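You operate a simulated robot arm through the tools that you are given. There is no shell and no other tool.

You are at the controls of a simulated two-armed robot. One attempt, no reset.

## Task
Clamp the yellow band panel in the yellow frame under its lid.
Fine: panel in the frame, lid on, both clamps shut.

It is judged by the outcome, as a careful person would: the job done as asked, and still so three seconds after it is handed in. It fails if anything else is knocked over, pushed out of place, dropped, spilled or broken. A push-on lid holds only when it is set on centred and level and pressed home; a screw cap is set on level and turned clockwise until tight.

## Robot
Two 7-joint arms with fingered hands on one trunk that stands fixed in place. Base frame: the origin is at the foot of the trunk, x ahead of it, y to its left, z up; the work surface is at about z = 850. Readings come in mm, degrees, newtons and seconds.
The left shoulder is at [109, 173, 1076], the right one opposite. With the tool pointing down near the work surface each hand reaches from about 480 to 840 mm from the base axis, measured 20 degrees to its own side. Payload 3.5 kg a hand.
Tool frame (each hand has its own): the origin (TCP) lies between the finger pads and is the grasp point; the fingertips stand 30 mm ahead of it; z points along the fingers, y is the line along which they close. The gripper opens to 104 mm; its body begins 35 mm behind the TCP. The gripper is a hand of 3 fingers: y runs from the thumb to the fingers, the wrist lies at [-15, -104, -178] in the tool frame.
Orientation is that of the tool frame in the base frame, as [roll, pitch, yaw] about the fixed x, y, z axes, in that order (R = Rz(yaw) Ry(pitch) Rx(roll)). With the fingers straight down and the wrist toward the robot, the tool's x, y and z point along [0, 1, 0], [1, 0, 0] and [0, 0, -1] of the base frame.

## Interface
- The arms move only by the tool drive_tool. It takes "left_plan", "right_plan" or both (then of equal length, played together; a hand with none holds still); each is a list of rows, each an object (a shift or turn left out is 0) with "dp": the shift along the tool's x, y, z in mm, a list of three; "angular": the turn, a rotation vector about the tool's x, y, z in degrees, a list of three. In form: [{"dp": [dx, dy, dz], "angular": [rx, ry, rz]}, ...]. A call has 1 to 20 rows; each row shifts and turns the commanded pose from where the row before left it, along the tool's axes as they then stand. Each row takes 0.2 s and may step no farther than 50 mm and 8.6 degrees from the row before; otherwise, the whole call is refused. Where a pose cannot be reached the arm comes as near as it can. A force on the tool above 90 N (or 10 N above the force at the start of the call, whichever is more), or a blocked arm, ends the call early, and 0.2 s more pass. In this call time passes only in rows, and 0.2 s behind the last. It gives the time, the measured TCP pose, the force on the tool (base axes), the opening and the grip force at its end, in the units of the frame above (readings bear some noise), with the torque about the TCP (base axes, N m) and any sound that the robot's microphone picked up, and new pictures: "views" is both (left out), scene, wrist or none (wrist: the cameras of the hands that moved).
- Cameras (640 x 400 px; columns grow to the right, rows downward): "scene" is now at [204.9, 42.9, 1269.6]; the picture's right is [0.48, -0.87, 0.00], its down [-0.41, -0.23, -0.88] and it looks along [0.77, 0.43, -0.47] (base axes); focal length 214 px, centre (320, 200). "left" rides on the left gripper at [-64, -94, -117] in its tool frame; the picture's right is [-0.72, -0.33, 0.61], its down [0.64, -0.65, 0.40] and it looks along [0.27, 0.68, 0.68] (tool axes); focal length 238 px, centre (320, 200). "right" rides on the right gripper at [64, -94, -117] in its tool frame; the picture's right is [-0.72, 0.33, -0.61], its down [-0.64, -0.65, 0.40] and it looks along [-0.27, 0.68, 0.68] (tool axes); focal length 238 px, centre (320, 200). There is no depth. A picture from a camera that has moved, and an enlarged one, comes with that camera's place and axes in the base frame and with its lens. The place of the scene camera against the robot may be out by one fixed shift of up to 18 mm in any direction.
- slide_trunk(by): moves the trunk up (or, below 0, down) by that many mm; the arms and the scene camera ride with it, the base frame stays. It gives what a move gives, with no picture.
- set_fingers(index, middle, thumb_bend, thumb_turn, hand): sets how far each is bent, from 0 (flat) to 1 (curled in); at 0.3 the hand is open as for a grip, at 0.7 the pads meet at the TCP. One left out holds its place. A second passes; each finger stops where it meets its share of the squeeze, and holds until it gets a number again. It is the only way to open and close the hand. It gives what a move gives, with no picture; readings hold the bend of each and the force on the fingers (four entries, about 0 where the hand has none), thumb and palm. thumb_turn goes from beside the hand (0) to across from the fingers (1), as for a grip.
- pan_tilt(pan, tilt): turns the head with the scene camera to pan (to the left, within 86 degrees either way) and tilt (down, from -29 to 69), counted from straight ahead of the robot (the tilt from the chest, where the trunk bows). It gives what a move gives, and a new picture of the scene camera.
- enlarge(camera, box): a new picture of the part [left, top, right, bottom] of that camera's present view, enlarged. It takes no simulated time.
- job_done(): hands the job in; it is judged then, once.

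Nothing tells you positions but the pictures and the camera data. Unless the task says otherwise, let go and move clear before handing in.

The tools are called after "Emit:" by a JSON object that holds its "fn" and its "kwargs". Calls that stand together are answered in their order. drive_tool: Moves the arms, as the interface text tells. Its arguments: {"type":"object","properties":{"left_plan":{"type":"array"},"right_plan":{"type":"array"},"views":{"type":"string","enum":["both","scene","wrist","none"]}},"required":[]} The other tools are called the same way: slide_trunk (by) moves the trunk up or down; set_fingers (index, middle, thumb_bend, thumb_turn, hand) moves the fingers one by one; pan_tilt (pan, tilt) turns the head that bears the scene camera; enlarge (camera, box) takes an enlarged picture of a part of a camera's view; job_done () hands the job in.

At the start:

```text
time_s: 0.0
left_eef_pos: [384.4, 424.7, 1291.8]
left_tool_rot: [179.9, 0.0, 90.0]
left_contact_force: [-0.4, -0.9, 0.2]
left_wrist_torque: [-0.03, -0.01, -0.01]
left_opening: 103.6
left_gripper_force: 0.0
left_shape: jaw
left_bend: [0.3, 0.3, 0.3, 0.98]
left_finger forces: [0.1, 0.0, 0.1, 0.1, 0.0, 0.0]
right_eef_pos: [564.3, -52.8, 1200.2]
right_tool_rot: [179.9, 0.0, 90.0]
right_contact_force: [0.3, -0.6, -0.2]
right_wrist_torque: [0.0, 0.01, 0.0]
right_opening: 103.6
right_gripper_force: 0.1
right_shape: jaw
right_bend: [0.3, 0.3, 0.3, 0.98]
right_finger forces: [0.1, 0.0, 0.1, 0.0, 0.0, 0.0]
trunk travel left (down, up): [-175.0, 579.0]
head pan, tilt (commanded): [29.0, 28.2]
```

scene: 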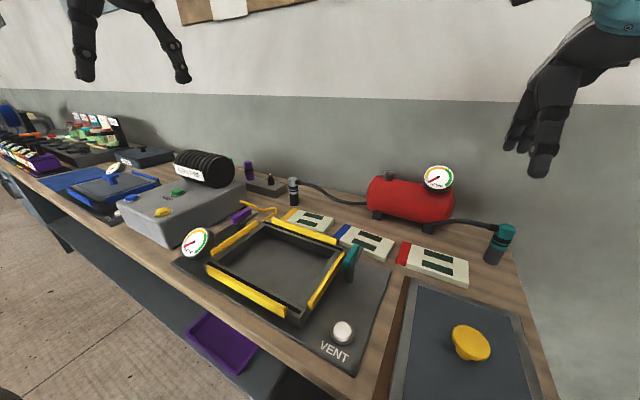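
right: 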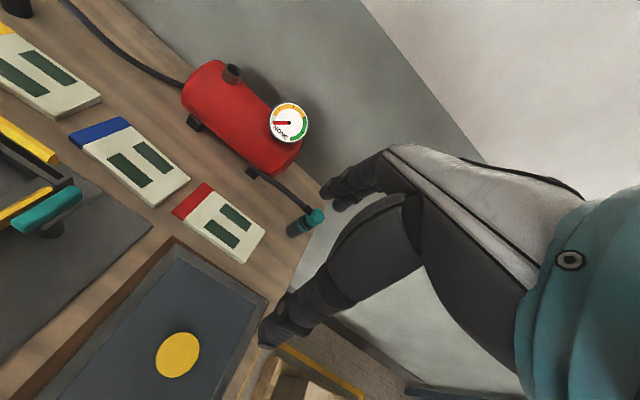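
left: 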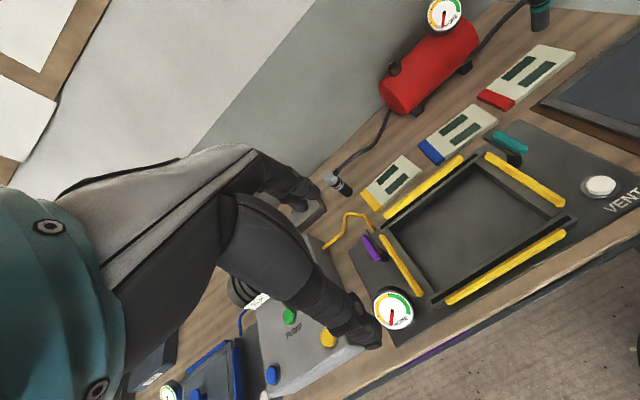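

I see a yellow-edged frame on a dark base with a gauge and a VENT button, three banded panels (yellow, blue, red) behind it, and a lid with a yellow knob to the right. I'll look more closely at each before moving.

Emit:
{"fn": "enlarge", "kwargs": {"camera": "scene", "box": [160, 180, 400, 380]}}

Emit:
{"fn": "enlarge", "kwargs": {"camera": "scene", "box": [360, 180, 560, 400]}}

Emit:
{"fn": "enlarge", "kwargs": {"camera": "left", "box": [320, 100, 640, 320]}}

Emit:
{"fn": "enlarge", "kwargs": {"camera": "scene", "box": [0, 90, 260, 260]}}

```text
2.00 times, centred on (280, 280) of scene
camera zoom: at [204.9, 42.9, 1269.6], right [0.48, -0.87, 0.0], down [-0.41, -0.23, -0.88], along [0.77, 0.43, -0.47], focal length 429 px, centre (400, 40)
```

zoom: 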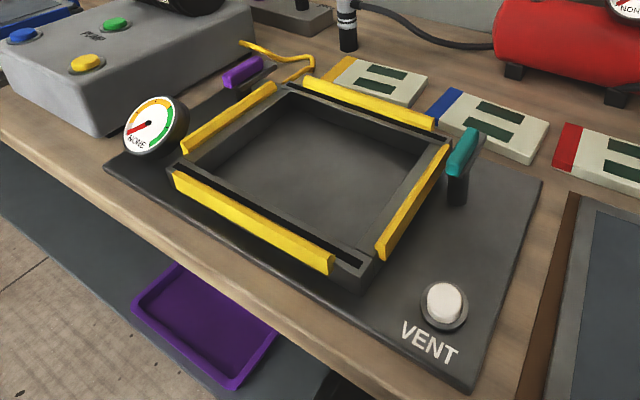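

```text
1.82 times, centred on (460, 290) of scene
camera zoom: at [204.9, 42.9, 1269.6], right [0.48, -0.87, 0.0], down [-0.41, -0.23, -0.88], along [0.77, 0.43, -0.47], focal length 390 px, centre (66, 36)
```

zoom: 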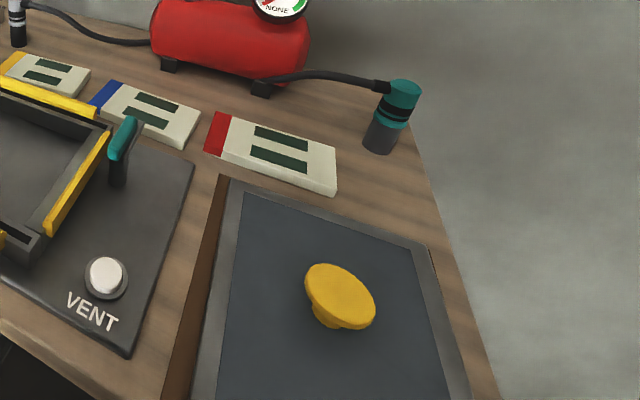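

```text
1.82 times, centred on (480, 210) of left
camera zoom: at [289.7, 362.0, 1407.9], right [-0.33, -0.72, -0.61], down [-0.65, 0.64, -0.4], along [0.68, 0.27, -0.68], focal length 433 px, centre (29, 182)
```

zoom: 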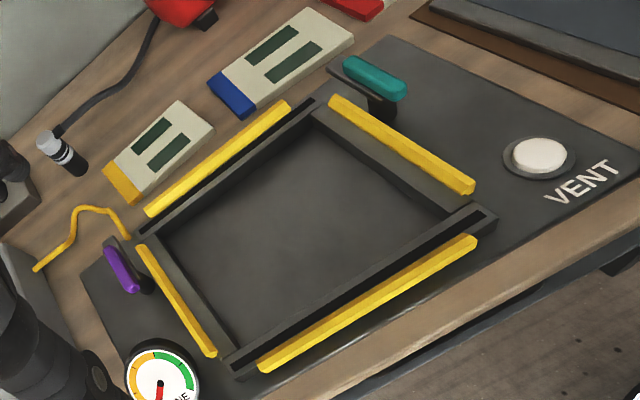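

```text
2.35 times, centred on (130, 175) of scene
camera zoom: at [204.9, 42.9, 1269.6], right [0.48, -0.87, 0.0], down [-0.41, -0.23, -0.88], along [0.77, 0.43, -0.47], focal length 505 px, centre (767, 259)
```

zoom: 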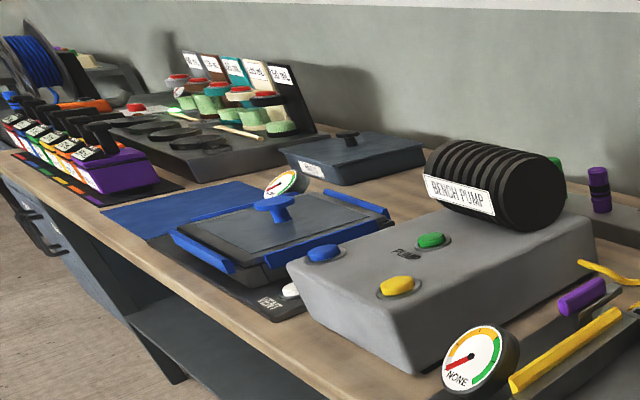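

The yellow frame seems to span about x 405–605, y 190–468. The lid with the yellow knob is at about [495, -73], and the panels are at about x 700. I'll turn the head to see the clamps and lid better.

Emit:
{"fn": "pan_tilt", "kwargs": {"pan": 35, "tilt": 50}}

```text
time_s: 0.8
left_eef_pos: [386.0, 424.3, 1290.6]
left_tool_rot: [180.0, -0.1, 90.0]
left_contact_force: [-0.8, 0.0, -0.4]
left_wrist_torque: [0.02, 0.02, 0.0]
left_opening: 103.6
left_gripper_force: 0.2
left_shape: jaw
left_bend: [0.3, 0.3, 0.3, 0.98]
left_finger forces: [0.0, 0.0, 0.0, 0.0, 0.0, 0.1]
right_eef_pos: [564.2, -53.9, 1199.5]
right_tool_rot: [-180.0, 0.0, 89.9]
right_contact_force: [-0.1, -0.2, 0.3]
right_wrist_torque: [-0.02, 0.03, -0.03]
right_opening: 103.5
right_gripper_force: 0.1
right_shape: jaw
right_bend: [0.3, 0.3, 0.3, 0.98]
right_finger forces: [0.0, 0.0, 0.0, 0.0, 0.0, 0.1]
trunk travel left (down, up): [-175.0, 579.0]
head pan, tilt (commanded): [35.0, 50.0]
camera scene: at [188.4, 42.9, 1237.3], right [0.57, -0.82, 0.0], down [-0.63, -0.44, -0.64], along [0.53, 0.37, -0.77], focal length 214 px, centre (320, 200)
```

scene: 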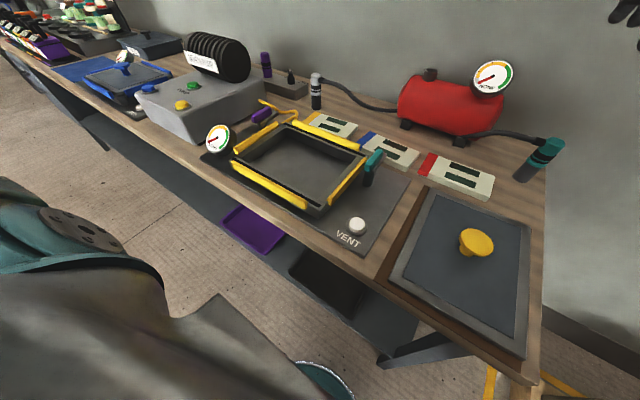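

The view now takes in the whole bench edge with frame and lid. I'll enlarge the frame, lid and clamp regions.

Emit:
{"fn": "enlarge", "kwargs": {"camera": "scene", "box": [200, 90, 300, 160]}}

Emit:
{"fn": "enlarge", "kwargs": {"camera": "scene", "box": [320, 130, 420, 200]}}

Emit:
{"fn": "enlarge", "kwargs": {"camera": "scene", "box": [380, 170, 560, 370]}}

Emit:
{"fn": "enlarge", "kwargs": {"camera": "scene", "box": [200, 90, 400, 250]}}

Emit:
{"fn": "enlarge", "kwargs": {"camera": "scene", "box": [50, 40, 200, 130]}}

```text
5.71 times, centred on (250, 125) of scene
camera zoom: at [188.4, 42.9, 1237.3], right [0.57, -0.82, 0.0], down [-0.63, -0.44, -0.64], along [0.53, 0.37, -0.77], focal length 1226 px, centre (720, 629)
```

zoom: 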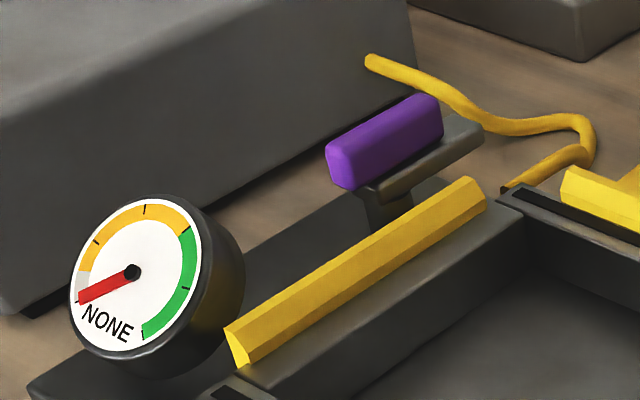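

```text
5.71 times, centred on (370, 165) of scene
camera zoom: at [188.4, 42.9, 1237.3], right [0.57, -0.82, 0.0], down [-0.63, -0.44, -0.64], along [0.53, 0.37, -0.77], focal length 1226 px, centre (34, 400)
```

zoom: 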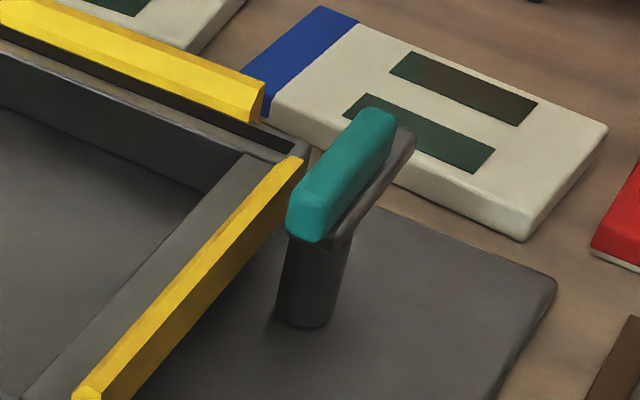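

```text
2.00 times, centred on (470, 270) of scene
camera zoom: at [188.4, 42.9, 1237.3], right [0.57, -0.82, 0.0], down [-0.63, -0.44, -0.64], along [0.53, 0.37, -0.77], focal length 429 px, centre (20, 60)
```

zoom: 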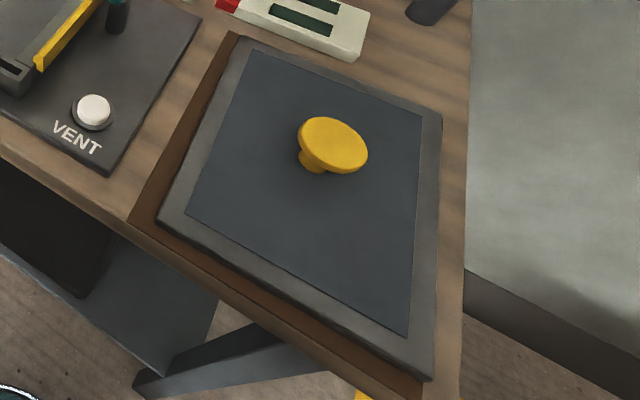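

```text
2.50 times, centred on (300, 170) of scene
camera zoom: at [188.4, 42.9, 1237.3], right [0.57, -0.82, 0.0], down [-0.63, -0.44, -0.64], along [0.53, 0.37, -0.77], focal length 536 px, centre (370, 275)
```

zoom: 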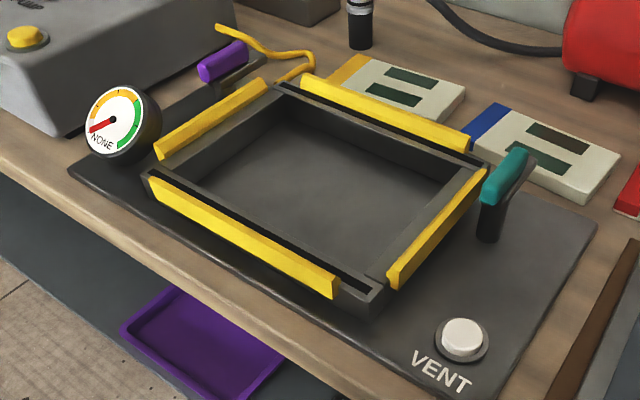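

```text
4.27 times, centred on (125, 85) of scene
camera zoom: at [188.4, 42.9, 1237.3], right [0.57, -0.82, 0.0], down [-0.63, -0.44, -0.64], along [0.53, 0.37, -0.77], focal length 915 px, centre (1152, 691)
```

zoom: 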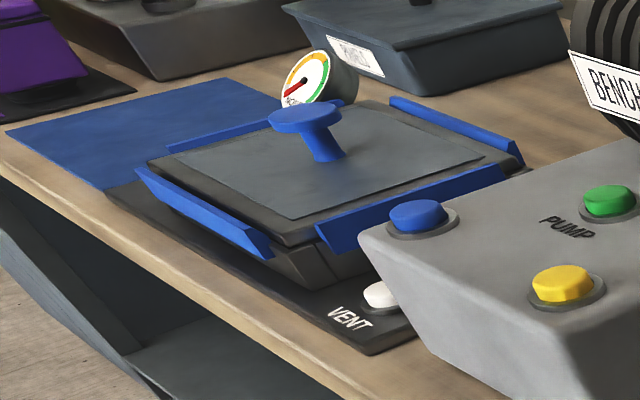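

The yellow frame has two swing clamps, teal on the right and purple on the left, with each arm standing parallel to the frame side (open). The blue station shows how the finished lid should sit between the guide bars. I'll bring the left hand over the frame to view the yellow panel and clamps from closer.

Emit:
{"fn": "drive_tool", "kwargs": {"left_plan": [{"dp": [-8.6, 23, 36.4]}, {"dp": [-8.6, 23, 36.4]}, {"dp": [-8.6, 23, 36.4]}, {"dp": [-8.6, 23, 36.4]}, {"dp": [-8.6, 23, 36.4]}, {"dp": [-8.6, 23, 36.4]}, {"dp": [-8.6, 23, 36.4]}, {"dp": [-8.6, 23, 36.4]}], "views": "both"}}

```text
time_s: 2.6
left_eef_pos: [571.1, 356.5, 999.0]
left_tool_rot: [-179.9, 0.1, 90.0]
left_contact_force: [0.3, -0.3, -0.9]
left_wrist_torque: [0.0, 0.01, 0.0]
left_opening: 103.7
left_gripper_force: 0.1
left_shape: jaw
left_bend: [0.3, 0.3, 0.3, 0.98]
left_finger forces: [0.1, 0.1, 0.0, 0.0, 0.0, 0.1]
right_eef_pos: [566.6, -53.2, 1199.6]
right_tool_rot: [-179.9, 0.0, 90.0]
right_contact_force: [1.0, -0.5, 0.4]
right_wrist_torque: [0.01, 0.01, -0.01]
right_opening: 103.3
right_gripper_force: 0.1
right_shape: jaw
right_bend: [0.3, 0.3, 0.3, 0.98]
right_finger forces: [0.0, 0.0, 0.1, 0.0, 0.2, 0.1]
trunk travel left (down, up): [-175.0, 579.0]
head pan, tilt (commanded): [35.0, 50.0]
camera scene: at [188.9, 42.9, 1237.1], right [0.57, -0.82, 0.0], down [-0.63, -0.44, -0.64], along [0.53, 0.37, -0.77], focal length 214 px, centre (320, 200)
camera left: at [475.0, 293.1, 1115.8], right [-0.33, -0.72, -0.61], down [-0.65, 0.64, -0.4], along [0.68, 0.27, -0.68], focal length 238 px, centre (320, 200)
```

scene: 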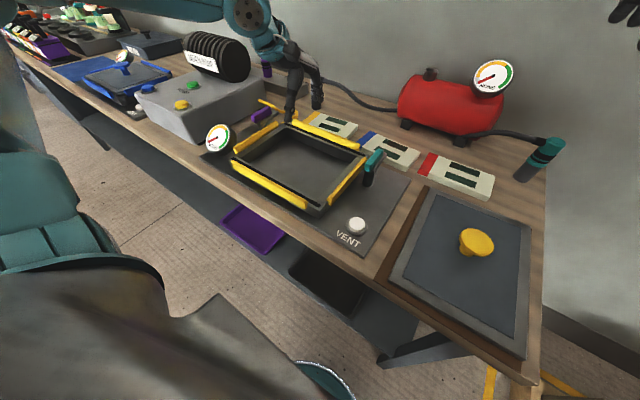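
left: 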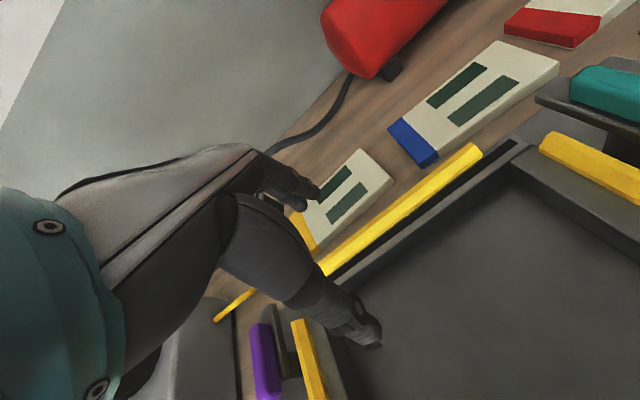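

The panels look to be about 80 × 140 mm, with the yellow one centred near [702, 365]. I'll enlarge to get the hand shape and the clamp details right.

Emit:
{"fn": "enlarge", "kwargs": {"camera": "left", "box": [220, 100, 440, 260]}}

Emit:
{"fn": "enlarge", "kwargs": {"camera": "left", "box": [200, 260, 420, 400]}}

Emit:
{"fn": "enlarge", "kwargs": {"camera": "left", "box": [480, 40, 640, 200]}}

Emit:
{"fn": "enlarge", "kwargs": {"camera": "scene", "box": [220, 0, 420, 130]}}

```text
2.50 times, centred on (330, 180) of left
camera zoom: at [475.0, 293.1, 1115.8], right [-0.33, -0.72, -0.61], down [-0.65, 0.64, -0.4], along [0.68, 0.27, -0.68], focal length 596 px, centre (295, 250)
```

zoom: 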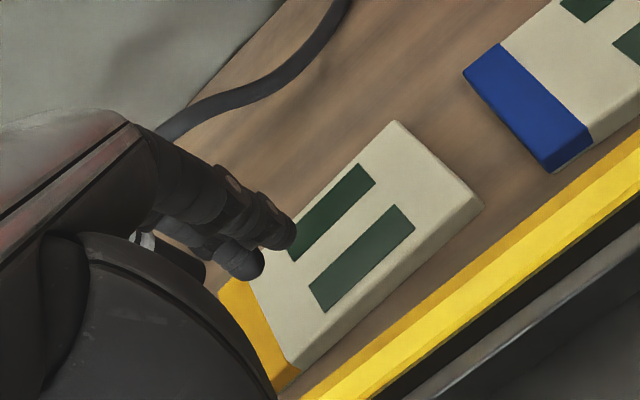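

```text
2.86 times, centred on (310, 330) of left
camera zoom: at [475.0, 293.1, 1115.8], right [-0.33, -0.72, -0.61], down [-0.65, 0.64, -0.4], along [0.68, 0.27, -0.68], focal length 681 px, centre (349, -171)
```

zoom: 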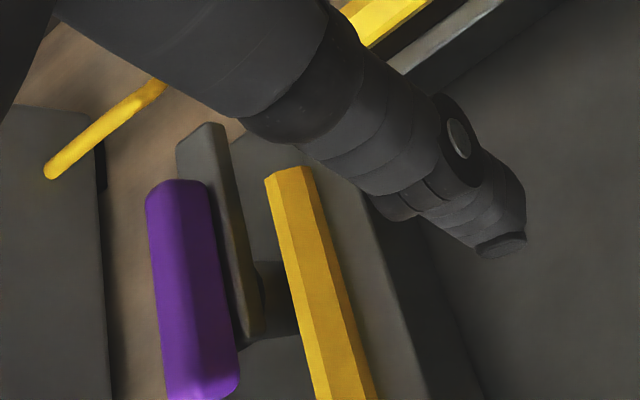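

```text
2.50 times, centred on (560, 120) of left
camera zoom: at [475.0, 293.1, 1115.8], right [-0.33, -0.72, -0.61], down [-0.65, 0.64, -0.4], along [0.68, 0.27, -0.68], focal length 596 px, centre (-280, 400)
```

zoom: 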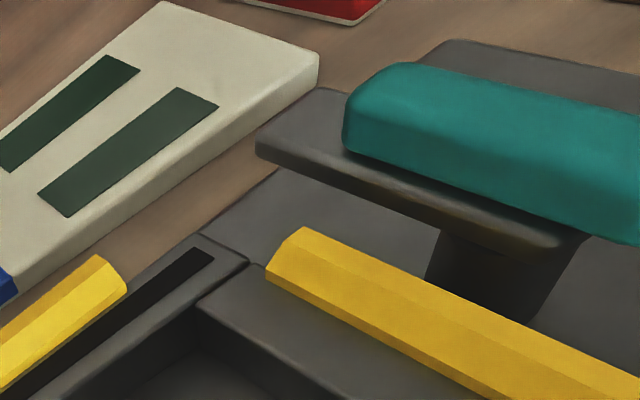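

```text
3.08 times, centred on (320, 65) of scene
camera zoom: at [188.9, 42.9, 1237.1], right [0.57, -0.82, 0.0], down [-0.63, -0.44, -0.64], along [0.53, 0.37, -0.77], focal length 660 px, centre (320, 615)
```

zoom: 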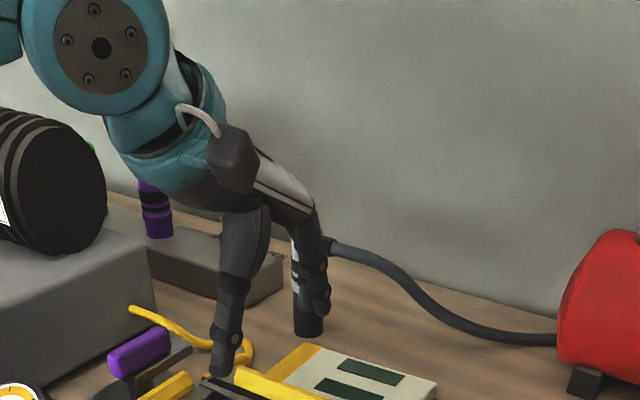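

The yellow panel is about 80 × 131 mm, centred near [705, 361] and turned about 3° counter-clockwise. I'll move the left hand above it and check the alignment.

Emit:
{"fn": "drive_tool", "kwargs": {"left_plan": [{"dp": [1.2, 33.6, 12]}, {"dp": [1.2, 33.6, 12]}, {"dp": [1.2, 33.6, 12]}, {"dp": [1.2, 33.6, 12]}, {"dp": [0, 0, 8], "angular": [0, 0, -3]}], "views": "both"}}

```text
time_s: 3.9
left_eef_pos: [703.8, 360.5, 945.0]
left_tool_rot: [-179.9, 0.1, 93.1]
left_contact_force: [0.1, 1.3, 0.1]
left_wrist_torque: [-0.03, 0.04, -0.02]
left_opening: 103.7
left_gripper_force: 0.0
left_shape: jaw
left_bend: [0.3, 0.3, 0.3, 0.98]
left_finger forces: [0.0, 0.1, 0.0, 0.0, 0.0, 0.1]
right_eef_pos: [563.9, -53.2, 1199.4]
right_tool_rot: [180.0, 0.1, 89.9]
right_contact_force: [0.3, 0.9, 0.1]
right_wrist_torque: [-0.02, 0.0, -0.03]
right_opening: 103.6
right_gripper_force: 0.0
right_shape: jaw
right_bend: [0.3, 0.3, 0.3, 0.98]
right_finger forces: [0.0, 0.0, 0.1, 0.0, 0.0, 0.0]
trunk travel left (down, up): [-175.0, 579.0]
head pan, tilt (commanded): [35.0, 50.0]
camera scene: at [188.1, 42.8, 1237.3], right [0.57, -0.82, 0.0], down [-0.63, -0.44, -0.64], along [0.53, 0.37, -0.77], focal length 214 px, centre (320, 200)
camera left: at [611.5, 292.0, 1060.6], right [-0.29, -0.74, -0.61], down [-0.69, 0.61, -0.4], along [0.67, 0.3, -0.68], focal length 238 px, centre (320, 200)
```

scene: 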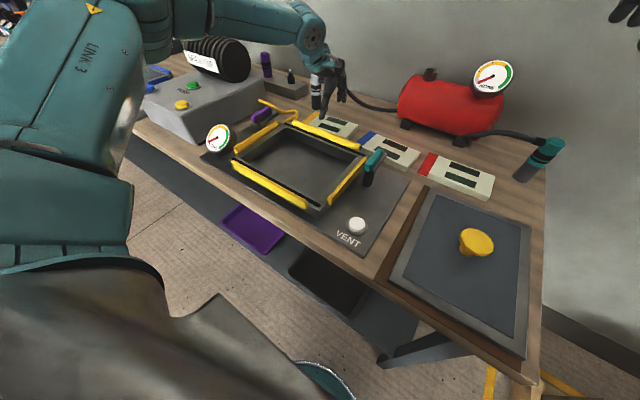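
left: 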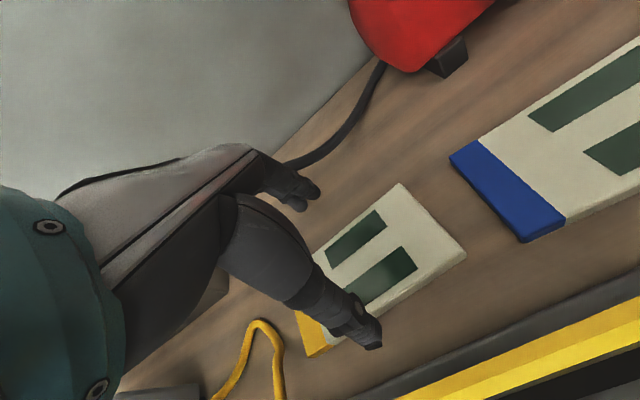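

Emit:
{"fn": "enlarge", "kwargs": {"camera": "left", "box": [240, 140, 480, 380]}}

Emit:
{"fn": "enlarge", "kwargs": {"camera": "scene", "box": [240, 50, 420, 170]}}

```text
1.67 times, centred on (360, 260) of left
camera zoom: at [611.5, 292.0, 1060.6], right [-0.29, -0.74, -0.61], down [-0.69, 0.61, -0.4], along [0.67, 0.3, -0.68], focal length 397 px, centre (253, 100)
```

zoom: 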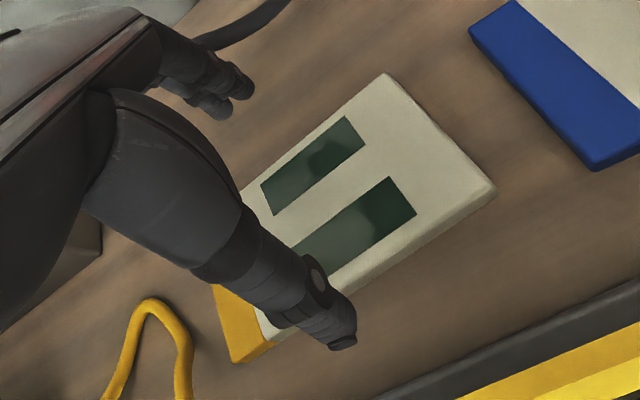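

```text
3.33 times, centred on (330, 110) of scene
camera zoom: at [188.1, 42.8, 1237.3], right [0.57, -0.82, 0.0], down [-0.63, -0.44, -0.64], along [0.53, 0.37, -0.77], focal length 715 px, centre (287, 500)
```

zoom: 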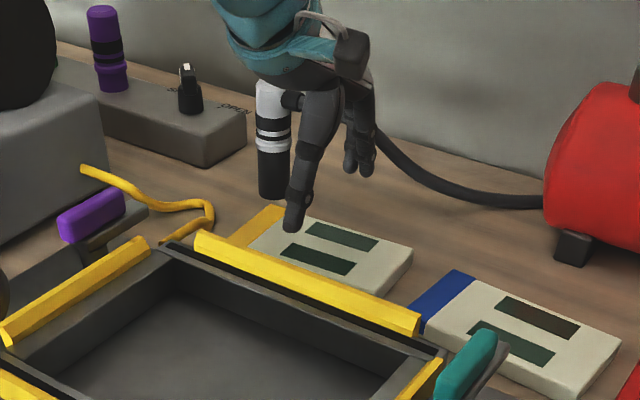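

The refined panel centre is about [706, 368], with the near edge at x ≈ 666 and the far edge at x ≈ 747, and the hand straddles it. I'll lower it with the fingers on either side.

Emit:
{"fn": "drive_tool", "kwargs": {"left_plan": [{"dp": [7.3, 3.1, 0]}, {"dp": [0, 0, 20]}, {"dp": [0, 0, 20]}, {"dp": [0, 0, 13]}], "views": "both"}}

Emit:
{"fn": "enlarge", "kwargs": {"camera": "left", "box": [240, 140, 480, 380]}}

Emit:
{"fn": "enlarge", "kwargs": {"camera": "scene", "box": [240, 50, 420, 170]}}

```text
time_s: 4.8
left_eef_pos: [706.8, 368.8, 890.3]
left_tool_rot: [-180.0, 0.0, 93.0]
left_contact_force: [0.1, -0.3, 0.6]
left_wrist_torque: [0.0, 0.02, -0.01]
left_opening: 103.4
left_gripper_force: 0.0
left_shape: jaw
left_bend: [0.3, 0.3, 0.3, 0.98]
left_finger forces: [0.0, 0.0, 0.0, 0.0, 0.1, 0.1]
right_eef_pos: [564.7, -52.9, 1201.1]
right_tool_rot: [179.9, 0.0, 89.9]
right_contact_force: [1.2, -0.9, -0.9]
right_wrist_torque: [-0.04, -0.01, 0.02]
right_opening: 103.4
right_gripper_force: 0.0
right_shape: jaw
right_bend: [0.3, 0.3, 0.3, 0.98]
right_finger forces: [0.0, 0.1, 0.0, 0.0, 0.0, 0.0]
trunk travel left (down, up): [-175.0, 579.0]
head pan, tilt (commanded): [35.0, 50.0]
camera scene: at [188.4, 42.9, 1237.2], right [0.57, -0.82, 0.0], down [-0.63, -0.44, -0.64], along [0.53, 0.37, -0.77], focal length 214 px, centre (320, 200)
camera left: at [614.6, 300.4, 1007.8], right [-0.29, -0.74, -0.61], down [-0.69, 0.61, -0.4], along [0.67, 0.3, -0.68], focal length 238 px, centre (320, 200)
```

scene: 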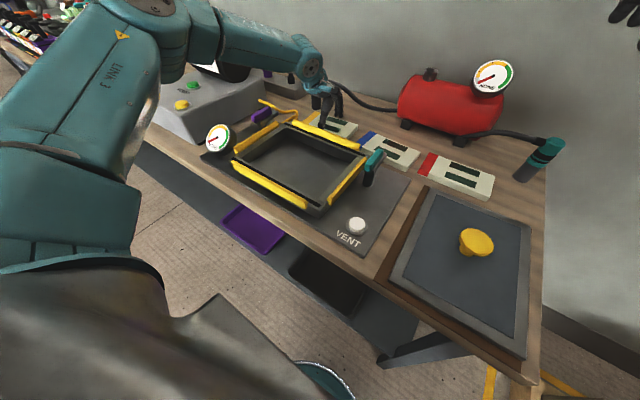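
left: 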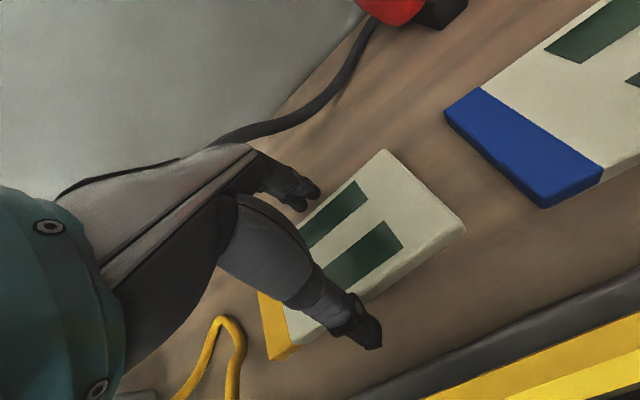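

```text
1.67 times, centred on (360, 260) of left
camera zoom: at [614.6, 300.4, 1007.8], right [-0.29, -0.74, -0.61], down [-0.69, 0.61, -0.4], along [0.67, 0.3, -0.68], focal length 397 px, centre (253, 100)
```

zoom: 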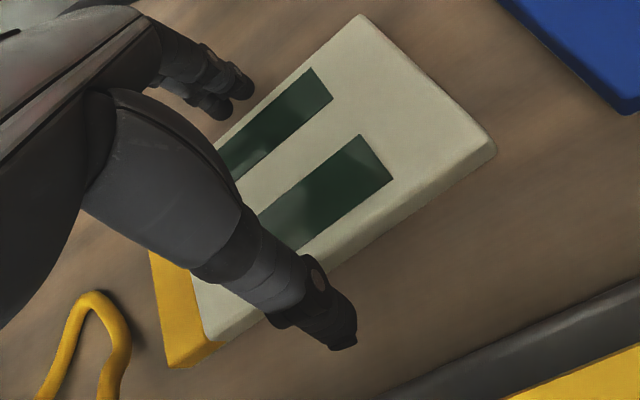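

```text
3.33 times, centred on (330, 110) of scene
camera zoom: at [188.4, 42.9, 1237.2], right [0.57, -0.82, 0.0], down [-0.63, -0.44, -0.64], along [0.53, 0.37, -0.77], focal length 715 px, centre (287, 500)
```

zoom: 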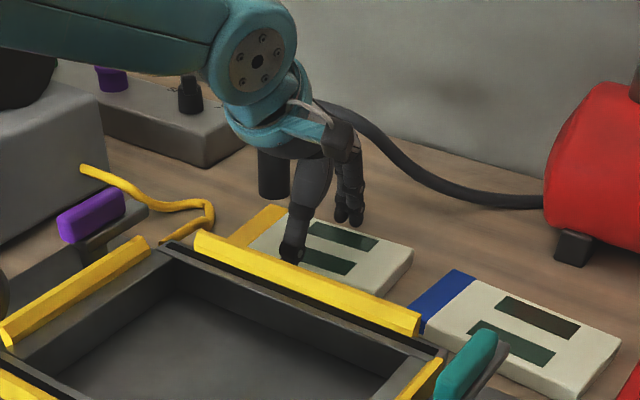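

The panel spans x 666–746 and y 291–449, with the thumb and fingers about 10 mm clear on each side. I'll lower a little more and close gently.

Emit:
{"fn": "drive_tool", "kwargs": {"left_plan": [{"dp": [0, 0, 4]}, {"dp": [0, 0, 3]}], "views": "none"}}

Emit:
{"fn": "set_fingers", "kwargs": {"hand": "left", "index": 0.36, "middle": 0.36, "thumb_bend": 0.36}}

Emit:
{"fn": "enlarge", "kwargs": {"camera": "left", "box": [240, 140, 480, 380]}}

```text
time_s: 5.5
left_eef_pos: [706.6, 367.2, 884.2]
left_tool_rot: [-179.9, 0.0, 92.8]
left_contact_force: [0.0, 0.3, 0.3]
left_wrist_torque: [-0.01, 0.0, -0.01]
left_opening: 103.7
left_gripper_force: 0.1
left_shape: jaw
left_bend: [0.3, 0.3, 0.3, 0.98]
left_finger forces: [0.0, 0.0, 0.0, 0.0, 0.1, 0.0]
right_eef_pos: [563.7, -53.2, 1200.6]
right_tool_rot: [-180.0, 0.0, 90.0]
right_contact_force: [0.1, 0.1, 0.0]
right_wrist_torque: [0.02, 0.01, 0.0]
right_opening: 103.6
right_gripper_force: 0.0
right_shape: jaw
right_bend: [0.3, 0.3, 0.3, 0.98]
right_finger forces: [0.0, 0.0, 0.0, 0.1, 0.1, 0.0]
trunk travel left (down, up): [-175.0, 579.0]
head pan, tilt (commanded): [35.0, 50.0]
```

```text
time_s: 6.5
left_eef_pos: [706.7, 369.5, 884.5]
left_tool_rot: [180.0, 0.1, 93.0]
left_contact_force: [0.3, -0.5, 0.5]
left_wrist_torque: [-0.01, -0.02, 0.0]
left_opening: 89.3
left_gripper_force: 0.4
left_shape: fingers
left_bend: [0.35, 0.36, 0.36, 0.98]
left_finger forces: [0.3, 0.0, 0.0, 0.0, 0.1, 0.0]
right_eef_pos: [564.7, -54.4, 1200.0]
right_tool_rot: [180.0, 0.0, 89.9]
right_contact_force: [-0.1, 0.2, -0.3]
right_wrist_torque: [0.02, -0.01, -0.01]
right_opening: 103.6
right_gripper_force: 0.0
right_shape: jaw
right_bend: [0.3, 0.3, 0.3, 0.98]
right_finger forces: [0.0, 0.0, 0.0, 0.1, 0.0, 0.0]
trunk travel left (down, up): [-175.0, 579.0]
head pan, tilt (commanded): [35.0, 50.0]
```

```text
1.67 times, centred on (360, 260) of left
camera zoom: at [614.1, 300.3, 1000.7], right [-0.29, -0.74, -0.61], down [-0.69, 0.61, -0.4], along [0.67, 0.3, -0.68], focal length 397 px, centre (253, 100)
```

zoom: 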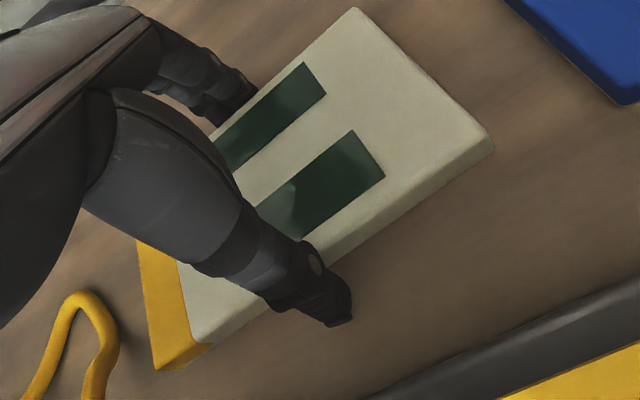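

The index finger is just touching the far edge of the panel. I'll keep closing to get a firm grip.

Emit:
{"fn": "set_fingers", "kwargs": {"hand": "left", "index": 0.45, "middle": 0.45, "thumb_bend": 0.45}}

Emit:
{"fn": "enlarge", "kwargs": {"camera": "left", "box": [240, 140, 480, 380]}}

```text
time_s: 7.5
left_eef_pos: [706.9, 367.5, 883.9]
left_tool_rot: [180.0, 0.0, 92.9]
left_contact_force: [1.4, 0.7, 2.0]
left_wrist_torque: [0.07, -0.2, -0.03]
left_opening: 82.0
left_gripper_force: 8.8
left_shape: fingers
left_bend: [0.4, 0.41, 0.38, 0.97]
left_finger forces: [5.2, 5.6, 0.0, 0.0, 7.4, 0.1]
right_eef_pos: [564.6, -53.7, 1200.3]
right_tool_rot: [179.9, 0.0, 90.0]
right_contact_force: [-0.5, 0.2, 0.0]
right_wrist_torque: [-0.01, -0.01, -0.01]
right_opening: 103.5
right_gripper_force: 0.1
right_shape: jaw
right_bend: [0.3, 0.3, 0.3, 0.98]
right_finger forces: [0.1, 0.0, 0.0, 0.1, 0.0, 0.1]
trunk travel left (down, up): [-175.0, 579.0]
head pan, tilt (commanded): [35.0, 50.0]
```

```text
1.67 times, centred on (360, 260) of left
camera zoom: at [614.1, 300.2, 1001.2], right [-0.29, -0.74, -0.61], down [-0.68, 0.61, -0.41], along [0.67, 0.3, -0.68], focal length 397 px, centre (253, 100)
```

zoom: 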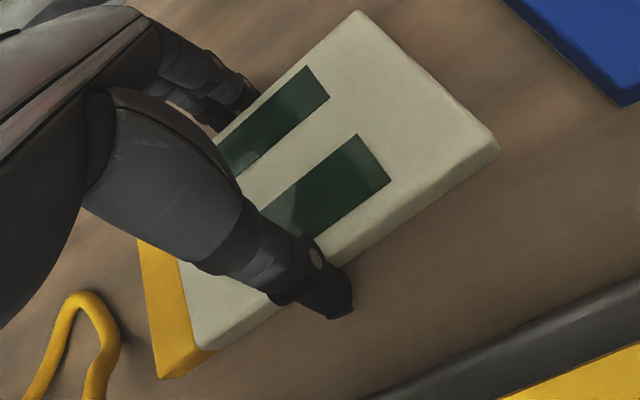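

The panel is held between thumb and fingers at about 9 N. I'll tighten the grip and then lift a little to test it.

Emit:
{"fn": "set_fingers", "kwargs": {"hand": "left", "index": 0.55, "middle": 0.55, "thumb_bend": 0.55}}

Emit:
{"fn": "drive_tool", "kwargs": {"left_plan": [{"dp": [0, 0, -5]}, {"dp": [0, 0, -10]}, {"dp": [0, 0, -15]}], "views": "both"}}

```text
time_s: 8.4
left_eef_pos: [706.5, 368.2, 885.7]
left_tool_rot: [179.7, 0.0, 93.0]
left_contact_force: [3.3, 0.0, 9.2]
left_wrist_torque: [0.15, -0.57, -0.05]
left_opening: 80.7
left_gripper_force: 20.4
left_shape: fingers
left_bend: [0.44, 0.46, 0.38, 0.96]
left_finger forces: [10.5, 15.4, 0.0, 0.1, 15.3, 0.0]
right_eef_pos: [563.8, -53.4, 1200.6]
right_tool_rot: [-179.9, 0.1, 90.0]
right_contact_force: [0.8, 0.2, -0.5]
right_wrist_torque: [-0.02, 0.05, 0.02]
right_opening: 103.6
right_gripper_force: 0.1
right_shape: jaw
right_bend: [0.3, 0.3, 0.3, 0.98]
right_finger forces: [0.0, 0.0, 0.0, 0.0, 0.0, 0.0]
trunk travel left (down, up): [-175.0, 579.0]
head pan, tilt (commanded): [35.0, 50.0]
```

```text
time_s: 9.2
left_eef_pos: [706.0, 370.1, 911.8]
left_tool_rot: [-179.8, 0.0, 92.9]
left_contact_force: [0.8, 0.5, -1.1]
left_wrist_torque: [0.0, 0.0, 0.03]
left_opening: 80.5
left_gripper_force: 16.8
left_shape: fingers
left_bend: [0.45, 0.47, 0.38, 0.96]
left_finger forces: [9.5, 7.8, 0.0, 0.1, 16.6, 0.0]
right_eef_pos: [564.5, -54.1, 1200.2]
right_tool_rot: [-180.0, 0.0, 90.0]
right_contact_force: [-0.8, -0.3, -0.5]
right_wrist_torque: [-0.05, -0.03, 0.0]
right_opening: 103.6
right_gripper_force: 0.1
right_shape: jaw
right_bend: [0.3, 0.3, 0.3, 0.98]
right_finger forces: [0.1, 0.1, 0.0, 0.1, 0.1, 0.0]
trunk travel left (down, up): [-175.0, 579.0]
head pan, tilt (commanded): [35.0, 50.0]
camera scene: at [188.4, 42.9, 1237.2], right [0.57, -0.82, 0.0], down [-0.63, -0.44, -0.64], along [0.53, 0.37, -0.77], focal length 214 px, centre (320, 200)
camera left: at [614.0, 300.9, 1030.0], right [-0.29, -0.73, -0.61], down [-0.69, 0.61, -0.4], along [0.67, 0.3, -0.68], focal length 238 px, centre (320, 200)
```

scene: 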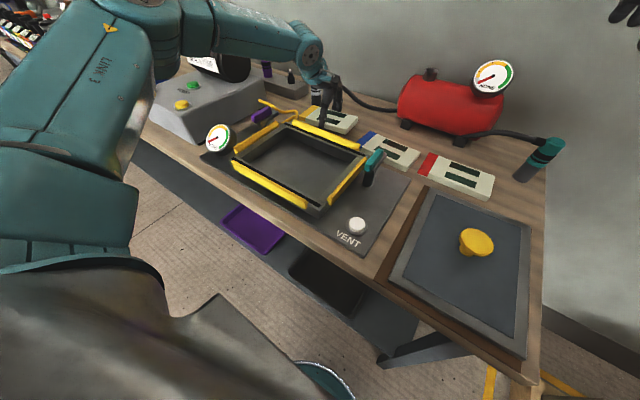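
left: 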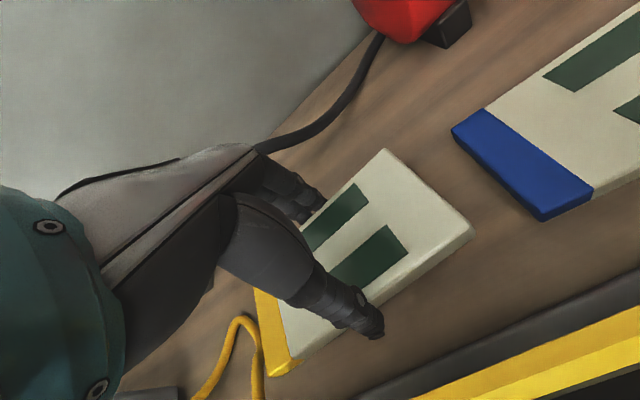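

The panel is lifted and held securely. I'll raise it above the frame walls and carry it over the frame.

Emit:
{"fn": "drive_tool", "kwargs": {"left_plan": [{"dp": [0, 0, -40]}, {"dp": [0, 0, -40]}, {"dp": [0, 0, -10], "angular": [0, 0, 3]}, {"dp": [-9, -40, 0]}, {"dp": [-9, -40, 0]}, {"dp": [-9, -40, 0]}, {"dp": [-9, -40, 0]}, {"dp": [0, -40, 0]}], "views": "both"}}

```text
time_s: 11.1
left_eef_pos: [505.6, 334.7, 1003.1]
left_tool_rot: [179.9, 0.1, 90.0]
left_contact_force: [-0.4, 0.7, -1.6]
left_wrist_torque: [-0.04, -0.03, 0.0]
left_opening: 80.4
left_gripper_force: 16.9
left_shape: fingers
left_bend: [0.45, 0.48, 0.38, 0.96]
left_finger forces: [9.4, 7.6, 0.0, 0.0, 16.6, 0.0]
right_eef_pos: [564.7, -52.8, 1199.9]
right_tool_rot: [-179.9, 0.0, 90.0]
right_contact_force: [0.8, -0.9, -0.6]
right_wrist_torque: [0.02, 0.02, -0.04]
right_opening: 103.5
right_gripper_force: 0.1
right_shape: jaw
right_bend: [0.3, 0.3, 0.3, 0.98]
right_finger forces: [0.0, 0.0, 0.0, 0.0, 0.0, 0.0]
trunk travel left (down, up): [-175.0, 579.0]
head pan, tilt (commanded): [35.0, 50.0]
camera scene: at [188.0, 43.1, 1237.4], right [0.57, -0.82, 0.0], down [-0.63, -0.44, -0.64], along [0.53, 0.37, -0.77], focal length 214 px, centre (320, 200)
camera left: at [410.1, 270.5, 1119.5], right [-0.33, -0.72, -0.61], down [-0.65, 0.64, -0.41], along [0.68, 0.27, -0.68], focal length 238 px, centre (320, 200)
```

scene: 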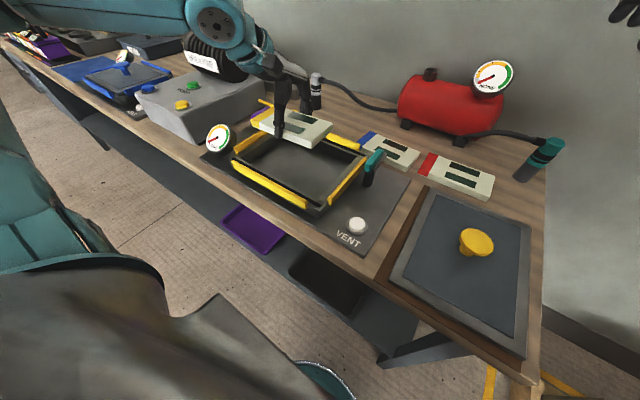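
left: 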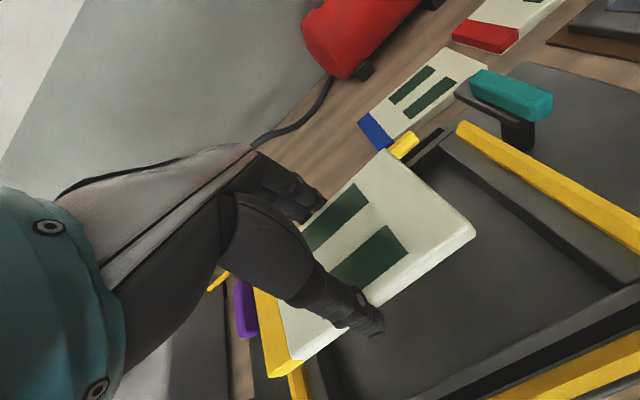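

The interior of the frame is about x 415–577, y 205–435, centred near [496, 320]. I'll shift the panel over the centre and lower it in.

Emit:
{"fn": "drive_tool", "kwargs": {"left_plan": [{"dp": [-15.5, -9, 0]}, {"dp": [0, 0, 30]}, {"dp": [0, 0, 30]}, {"dp": [0, 0, 25]}], "views": "both"}}

Emit:
{"fn": "enlarge", "kwargs": {"camera": "scene", "box": [200, 80, 420, 220]}}

```text
time_s: 12.1
left_eef_pos: [497.2, 318.0, 919.3]
left_tool_rot: [-180.0, 0.1, 90.0]
left_contact_force: [-0.4, -0.1, -1.1]
left_wrist_torque: [-0.01, 0.0, 0.02]
left_opening: 80.8
left_gripper_force: 16.6
left_shape: fingers
left_bend: [0.45, 0.48, 0.38, 0.96]
left_finger forces: [9.2, 7.6, 0.0, 0.0, 16.4, 0.0]
right_eef_pos: [566.6, -53.6, 1199.1]
right_tool_rot: [-179.9, 0.0, 90.0]
right_contact_force: [0.0, -0.4, -0.2]
right_wrist_torque: [-0.04, 0.01, 0.01]
right_opening: 103.5
right_gripper_force: 0.0
right_shape: jaw
right_bend: [0.3, 0.3, 0.3, 0.98]
right_finger forces: [0.1, 0.0, 0.1, 0.0, 0.0, 0.0]
trunk travel left (down, up): [-175.0, 579.0]
head pan, tilt (commanded): [35.0, 50.0]
camera scene: at [188.6, 43.0, 1237.2], right [0.57, -0.82, 0.0], down [-0.63, -0.44, -0.64], along [0.53, 0.37, -0.77], focal length 214 px, centre (320, 200)
camera left: at [401.8, 254.4, 1035.1], right [-0.33, -0.72, -0.61], down [-0.65, 0.64, -0.4], along [0.68, 0.27, -0.68], focal length 238 px, centre (320, 200)
```

scene: 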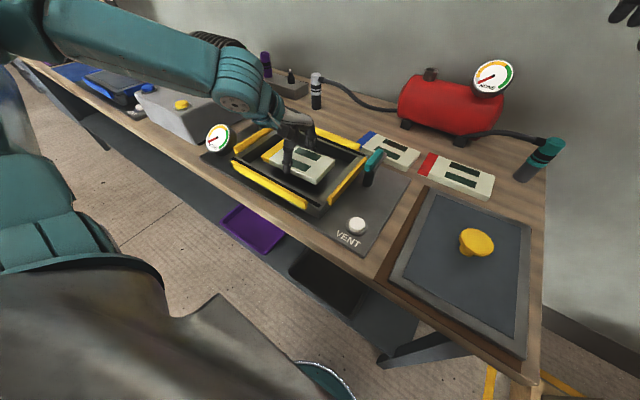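
left: 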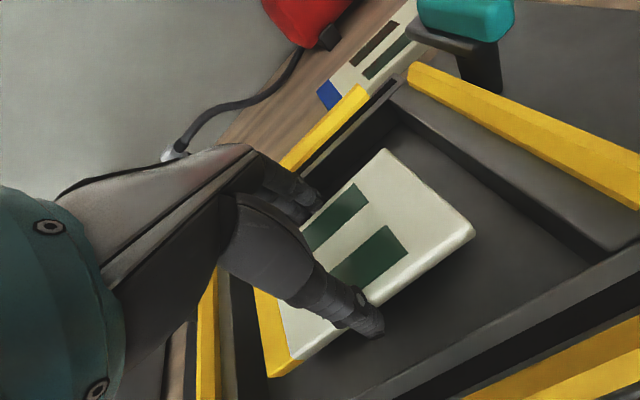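

```text
2.86 times, centred on (310, 150) of scene
camera zoom: at [188.6, 43.0, 1237.2], right [0.57, -0.82, 0.0], down [-0.63, -0.44, -0.64], along [0.53, 0.37, -0.77], focal length 613 px, centre (349, 343)
```

zoom: 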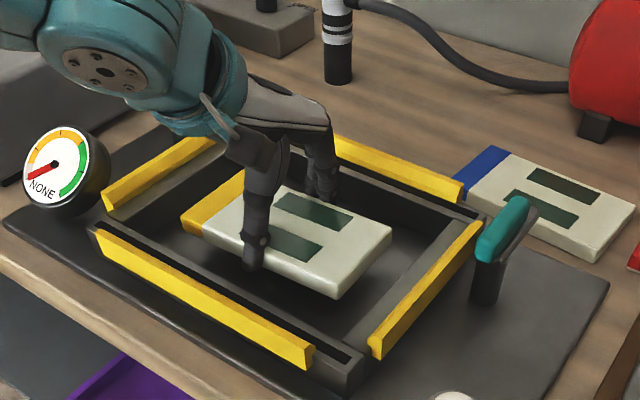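

The panel hangs squarely inside the walls. I'll lower it in small steps until it rests on the floor.

Emit:
{"fn": "drive_tool", "kwargs": {"left_plan": [{"dp": [0, 0, 5]}, {"dp": [0, 0, 5]}, {"dp": [0, 0, 4]}, {"dp": [0, 0, 4]}], "views": "none"}}

Emit:
{"fn": "enlarge", "kwargs": {"camera": "scene", "box": [200, 80, 420, 220]}}

```text
time_s: 13.1
left_eef_pos: [499.2, 318.1, 900.4]
left_tool_rot: [-179.9, 0.0, 89.9]
left_contact_force: [-0.6, -0.5, -0.4]
left_wrist_torque: [0.01, -0.01, 0.01]
left_opening: 80.5
left_gripper_force: 16.8
left_shape: fingers
left_bend: [0.45, 0.48, 0.38, 0.96]
left_finger forces: [9.2, 7.7, 0.1, 0.1, 16.5, 0.0]
right_eef_pos: [564.5, -53.6, 1200.0]
right_tool_rot: [180.0, -0.1, 90.0]
right_contact_force: [0.2, 0.1, 0.3]
right_wrist_torque: [0.0, -0.03, -0.03]
right_opening: 103.6
right_gripper_force: 0.1
right_shape: jaw
right_bend: [0.3, 0.3, 0.3, 0.98]
right_finger forces: [0.0, 0.0, 0.1, 0.1, 0.0, 0.0]
trunk travel left (down, up): [-175.0, 579.0]
head pan, tilt (commanded): [35.0, 50.0]
```

```text
2.86 times, centred on (310, 150) of scene
camera zoom: at [188.4, 43.0, 1237.2], right [0.57, -0.82, 0.0], down [-0.63, -0.44, -0.64], along [0.53, 0.37, -0.77], focal length 613 px, centre (349, 343)
```

zoom: 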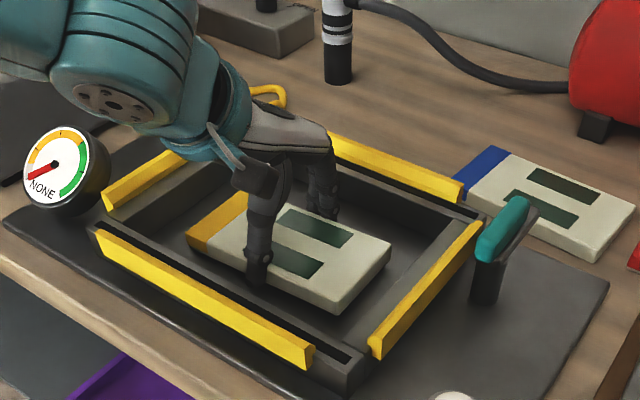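

Emit:
{"fn": "drive_tool", "kwargs": {"left_plan": [{"dp": [0, 0, 2]}, {"dp": [0, 0, 2]}, {"dp": [0, 0, 2]}], "views": "none"}}

```text
time_s: 13.8
left_eef_pos: [497.8, 318.1, 896.9]
left_tool_rot: [179.6, 0.1, 89.9]
left_contact_force: [1.0, 1.0, 13.5]
left_wrist_torque: [0.16, -0.6, 0.05]
left_opening: 80.7
left_gripper_force: 24.2
left_shape: fingers
left_bend: [0.45, 0.47, 0.38, 0.96]
left_finger forces: [9.2, 22.1, 0.1, 0.1, 16.6, 0.1]
right_eef_pos: [563.9, -54.2, 1200.9]
right_tool_rot: [179.9, 0.0, 90.0]
right_contact_force: [0.4, -1.0, 0.5]
right_wrist_torque: [0.01, 0.03, -0.02]
right_opening: 103.5
right_gripper_force: 0.1
right_shape: jaw
right_bend: [0.3, 0.3, 0.3, 0.98]
right_finger forces: [0.0, 0.1, 0.0, 0.0, 0.0, 0.0]
trunk travel left (down, up): [-175.0, 579.0]
head pan, tilt (commanded): [35.0, 50.0]
```

The panel has touched the floor at a TCP height of about 897. I'll ease off and open the fingers.

Emit:
{"fn": "drive_tool", "kwargs": {"left_plan": [{"dp": [0, 0, -1]}], "views": "none"}}

Emit:
{"fn": "set_fingers", "kwargs": {"hand": "left", "index": 0.3, "middle": 0.3, "thumb_bend": 0.3}}

Emit:
{"fn": "drive_tool", "kwargs": {"left_plan": [{"dp": [0, 0, -15]}, {"dp": [0, 0, -30]}, {"dp": [0, 0, -40]}, {"dp": [0, 0, -40]}], "views": "both"}}

```text
time_s: 14.2
left_eef_pos: [498.5, 317.7, 896.2]
left_tool_rot: [179.8, 0.0, 90.0]
left_contact_force: [2.0, 0.7, 14.5]
left_wrist_torque: [0.17, -0.73, 0.01]
left_opening: 80.3
left_gripper_force: 23.9
left_shape: fingers
left_bend: [0.45, 0.47, 0.38, 0.96]
left_finger forces: [9.9, 21.9, 0.0, 0.1, 15.5, 0.0]
right_eef_pos: [563.5, -53.9, 1200.4]
right_tool_rot: [-180.0, 0.0, 90.0]
right_contact_force: [-0.1, 0.5, 0.0]
right_wrist_torque: [-0.04, 0.01, 0.01]
right_opening: 103.3
right_gripper_force: 0.1
right_shape: jaw
right_bend: [0.3, 0.3, 0.3, 0.98]
right_finger forces: [0.0, 0.1, 0.0, 0.0, 0.1, 0.1]
trunk travel left (down, up): [-175.0, 579.0]
head pan, tilt (commanded): [35.0, 50.0]
```

```text
time_s: 15.2
left_eef_pos: [497.2, 318.1, 894.4]
left_tool_rot: [180.0, 0.1, 90.0]
left_contact_force: [-0.5, 0.4, -0.2]
left_wrist_torque: [-0.03, -0.02, -0.02]
left_opening: 103.4
left_gripper_force: 0.1
left_shape: fingers
left_bend: [0.3, 0.3, 0.3, 0.97]
left_finger forces: [0.1, 0.1, 0.0, 0.1, 0.3, 0.0]
right_eef_pos: [564.8, -53.5, 1199.5]
right_tool_rot: [-180.0, 0.0, 89.9]
right_contact_force: [0.8, 0.2, -0.2]
right_wrist_torque: [-0.02, 0.0, 0.03]
right_opening: 103.4
right_gripper_force: 0.1
right_shape: jaw
right_bend: [0.3, 0.3, 0.3, 0.98]
right_finger forces: [0.0, 0.0, 0.1, 0.1, 0.0, 0.1]
trunk travel left (down, up): [-175.0, 579.0]
head pan, tilt (commanded): [35.0, 50.0]
```

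```text
time_s: 16.2
left_eef_pos: [495.8, 317.4, 1021.8]
left_tool_rot: [-180.0, 0.0, 90.0]
left_contact_force: [-0.5, 0.3, -0.6]
left_wrist_torque: [-0.01, 0.01, -0.03]
left_opening: 103.4
left_gripper_force: 0.0
left_shape: fingers
left_bend: [0.3, 0.3, 0.3, 0.97]
left_finger forces: [0.1, 0.0, 0.1, 0.0, 0.1, 0.0]
right_eef_pos: [563.9, -53.3, 1200.1]
right_tool_rot: [-179.9, 0.0, 90.1]
right_contact_force: [-1.0, 1.1, 0.4]
right_wrist_torque: [0.02, 0.0, -0.01]
right_opening: 103.4
right_gripper_force: 0.1
right_shape: jaw
right_bend: [0.3, 0.3, 0.3, 0.98]
right_finger forces: [0.1, 0.1, 0.0, 0.0, 0.0, 0.0]
trunk travel left (down, up): [-175.0, 579.0]
head pan, tilt (commanded): [35.0, 50.0]
camera scene: at [188.0, 42.6, 1237.3], right [0.57, -0.82, 0.0], down [-0.63, -0.44, -0.64], along [0.53, 0.37, -0.77], focal length 214 px, centre (320, 200)
camera left: at [400.4, 253.7, 1138.3], right [-0.33, -0.72, -0.61], down [-0.65, 0.64, -0.4], along [0.68, 0.27, -0.68], focal length 238 px, centre (320, 200)
```

scene: 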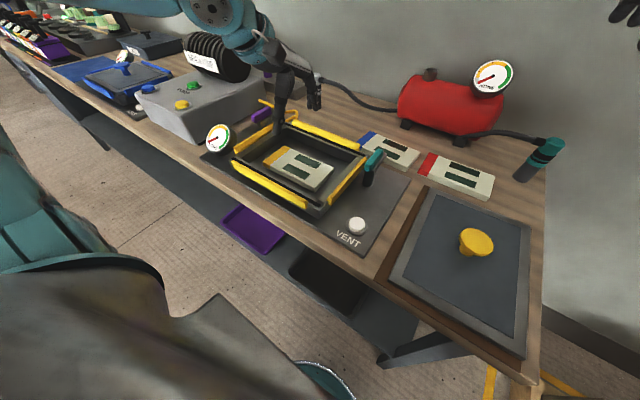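
left: 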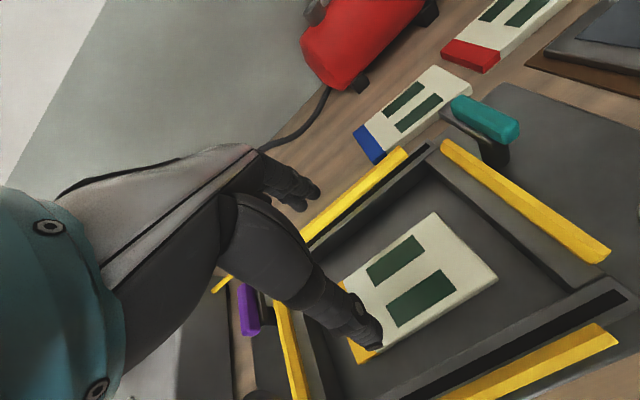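

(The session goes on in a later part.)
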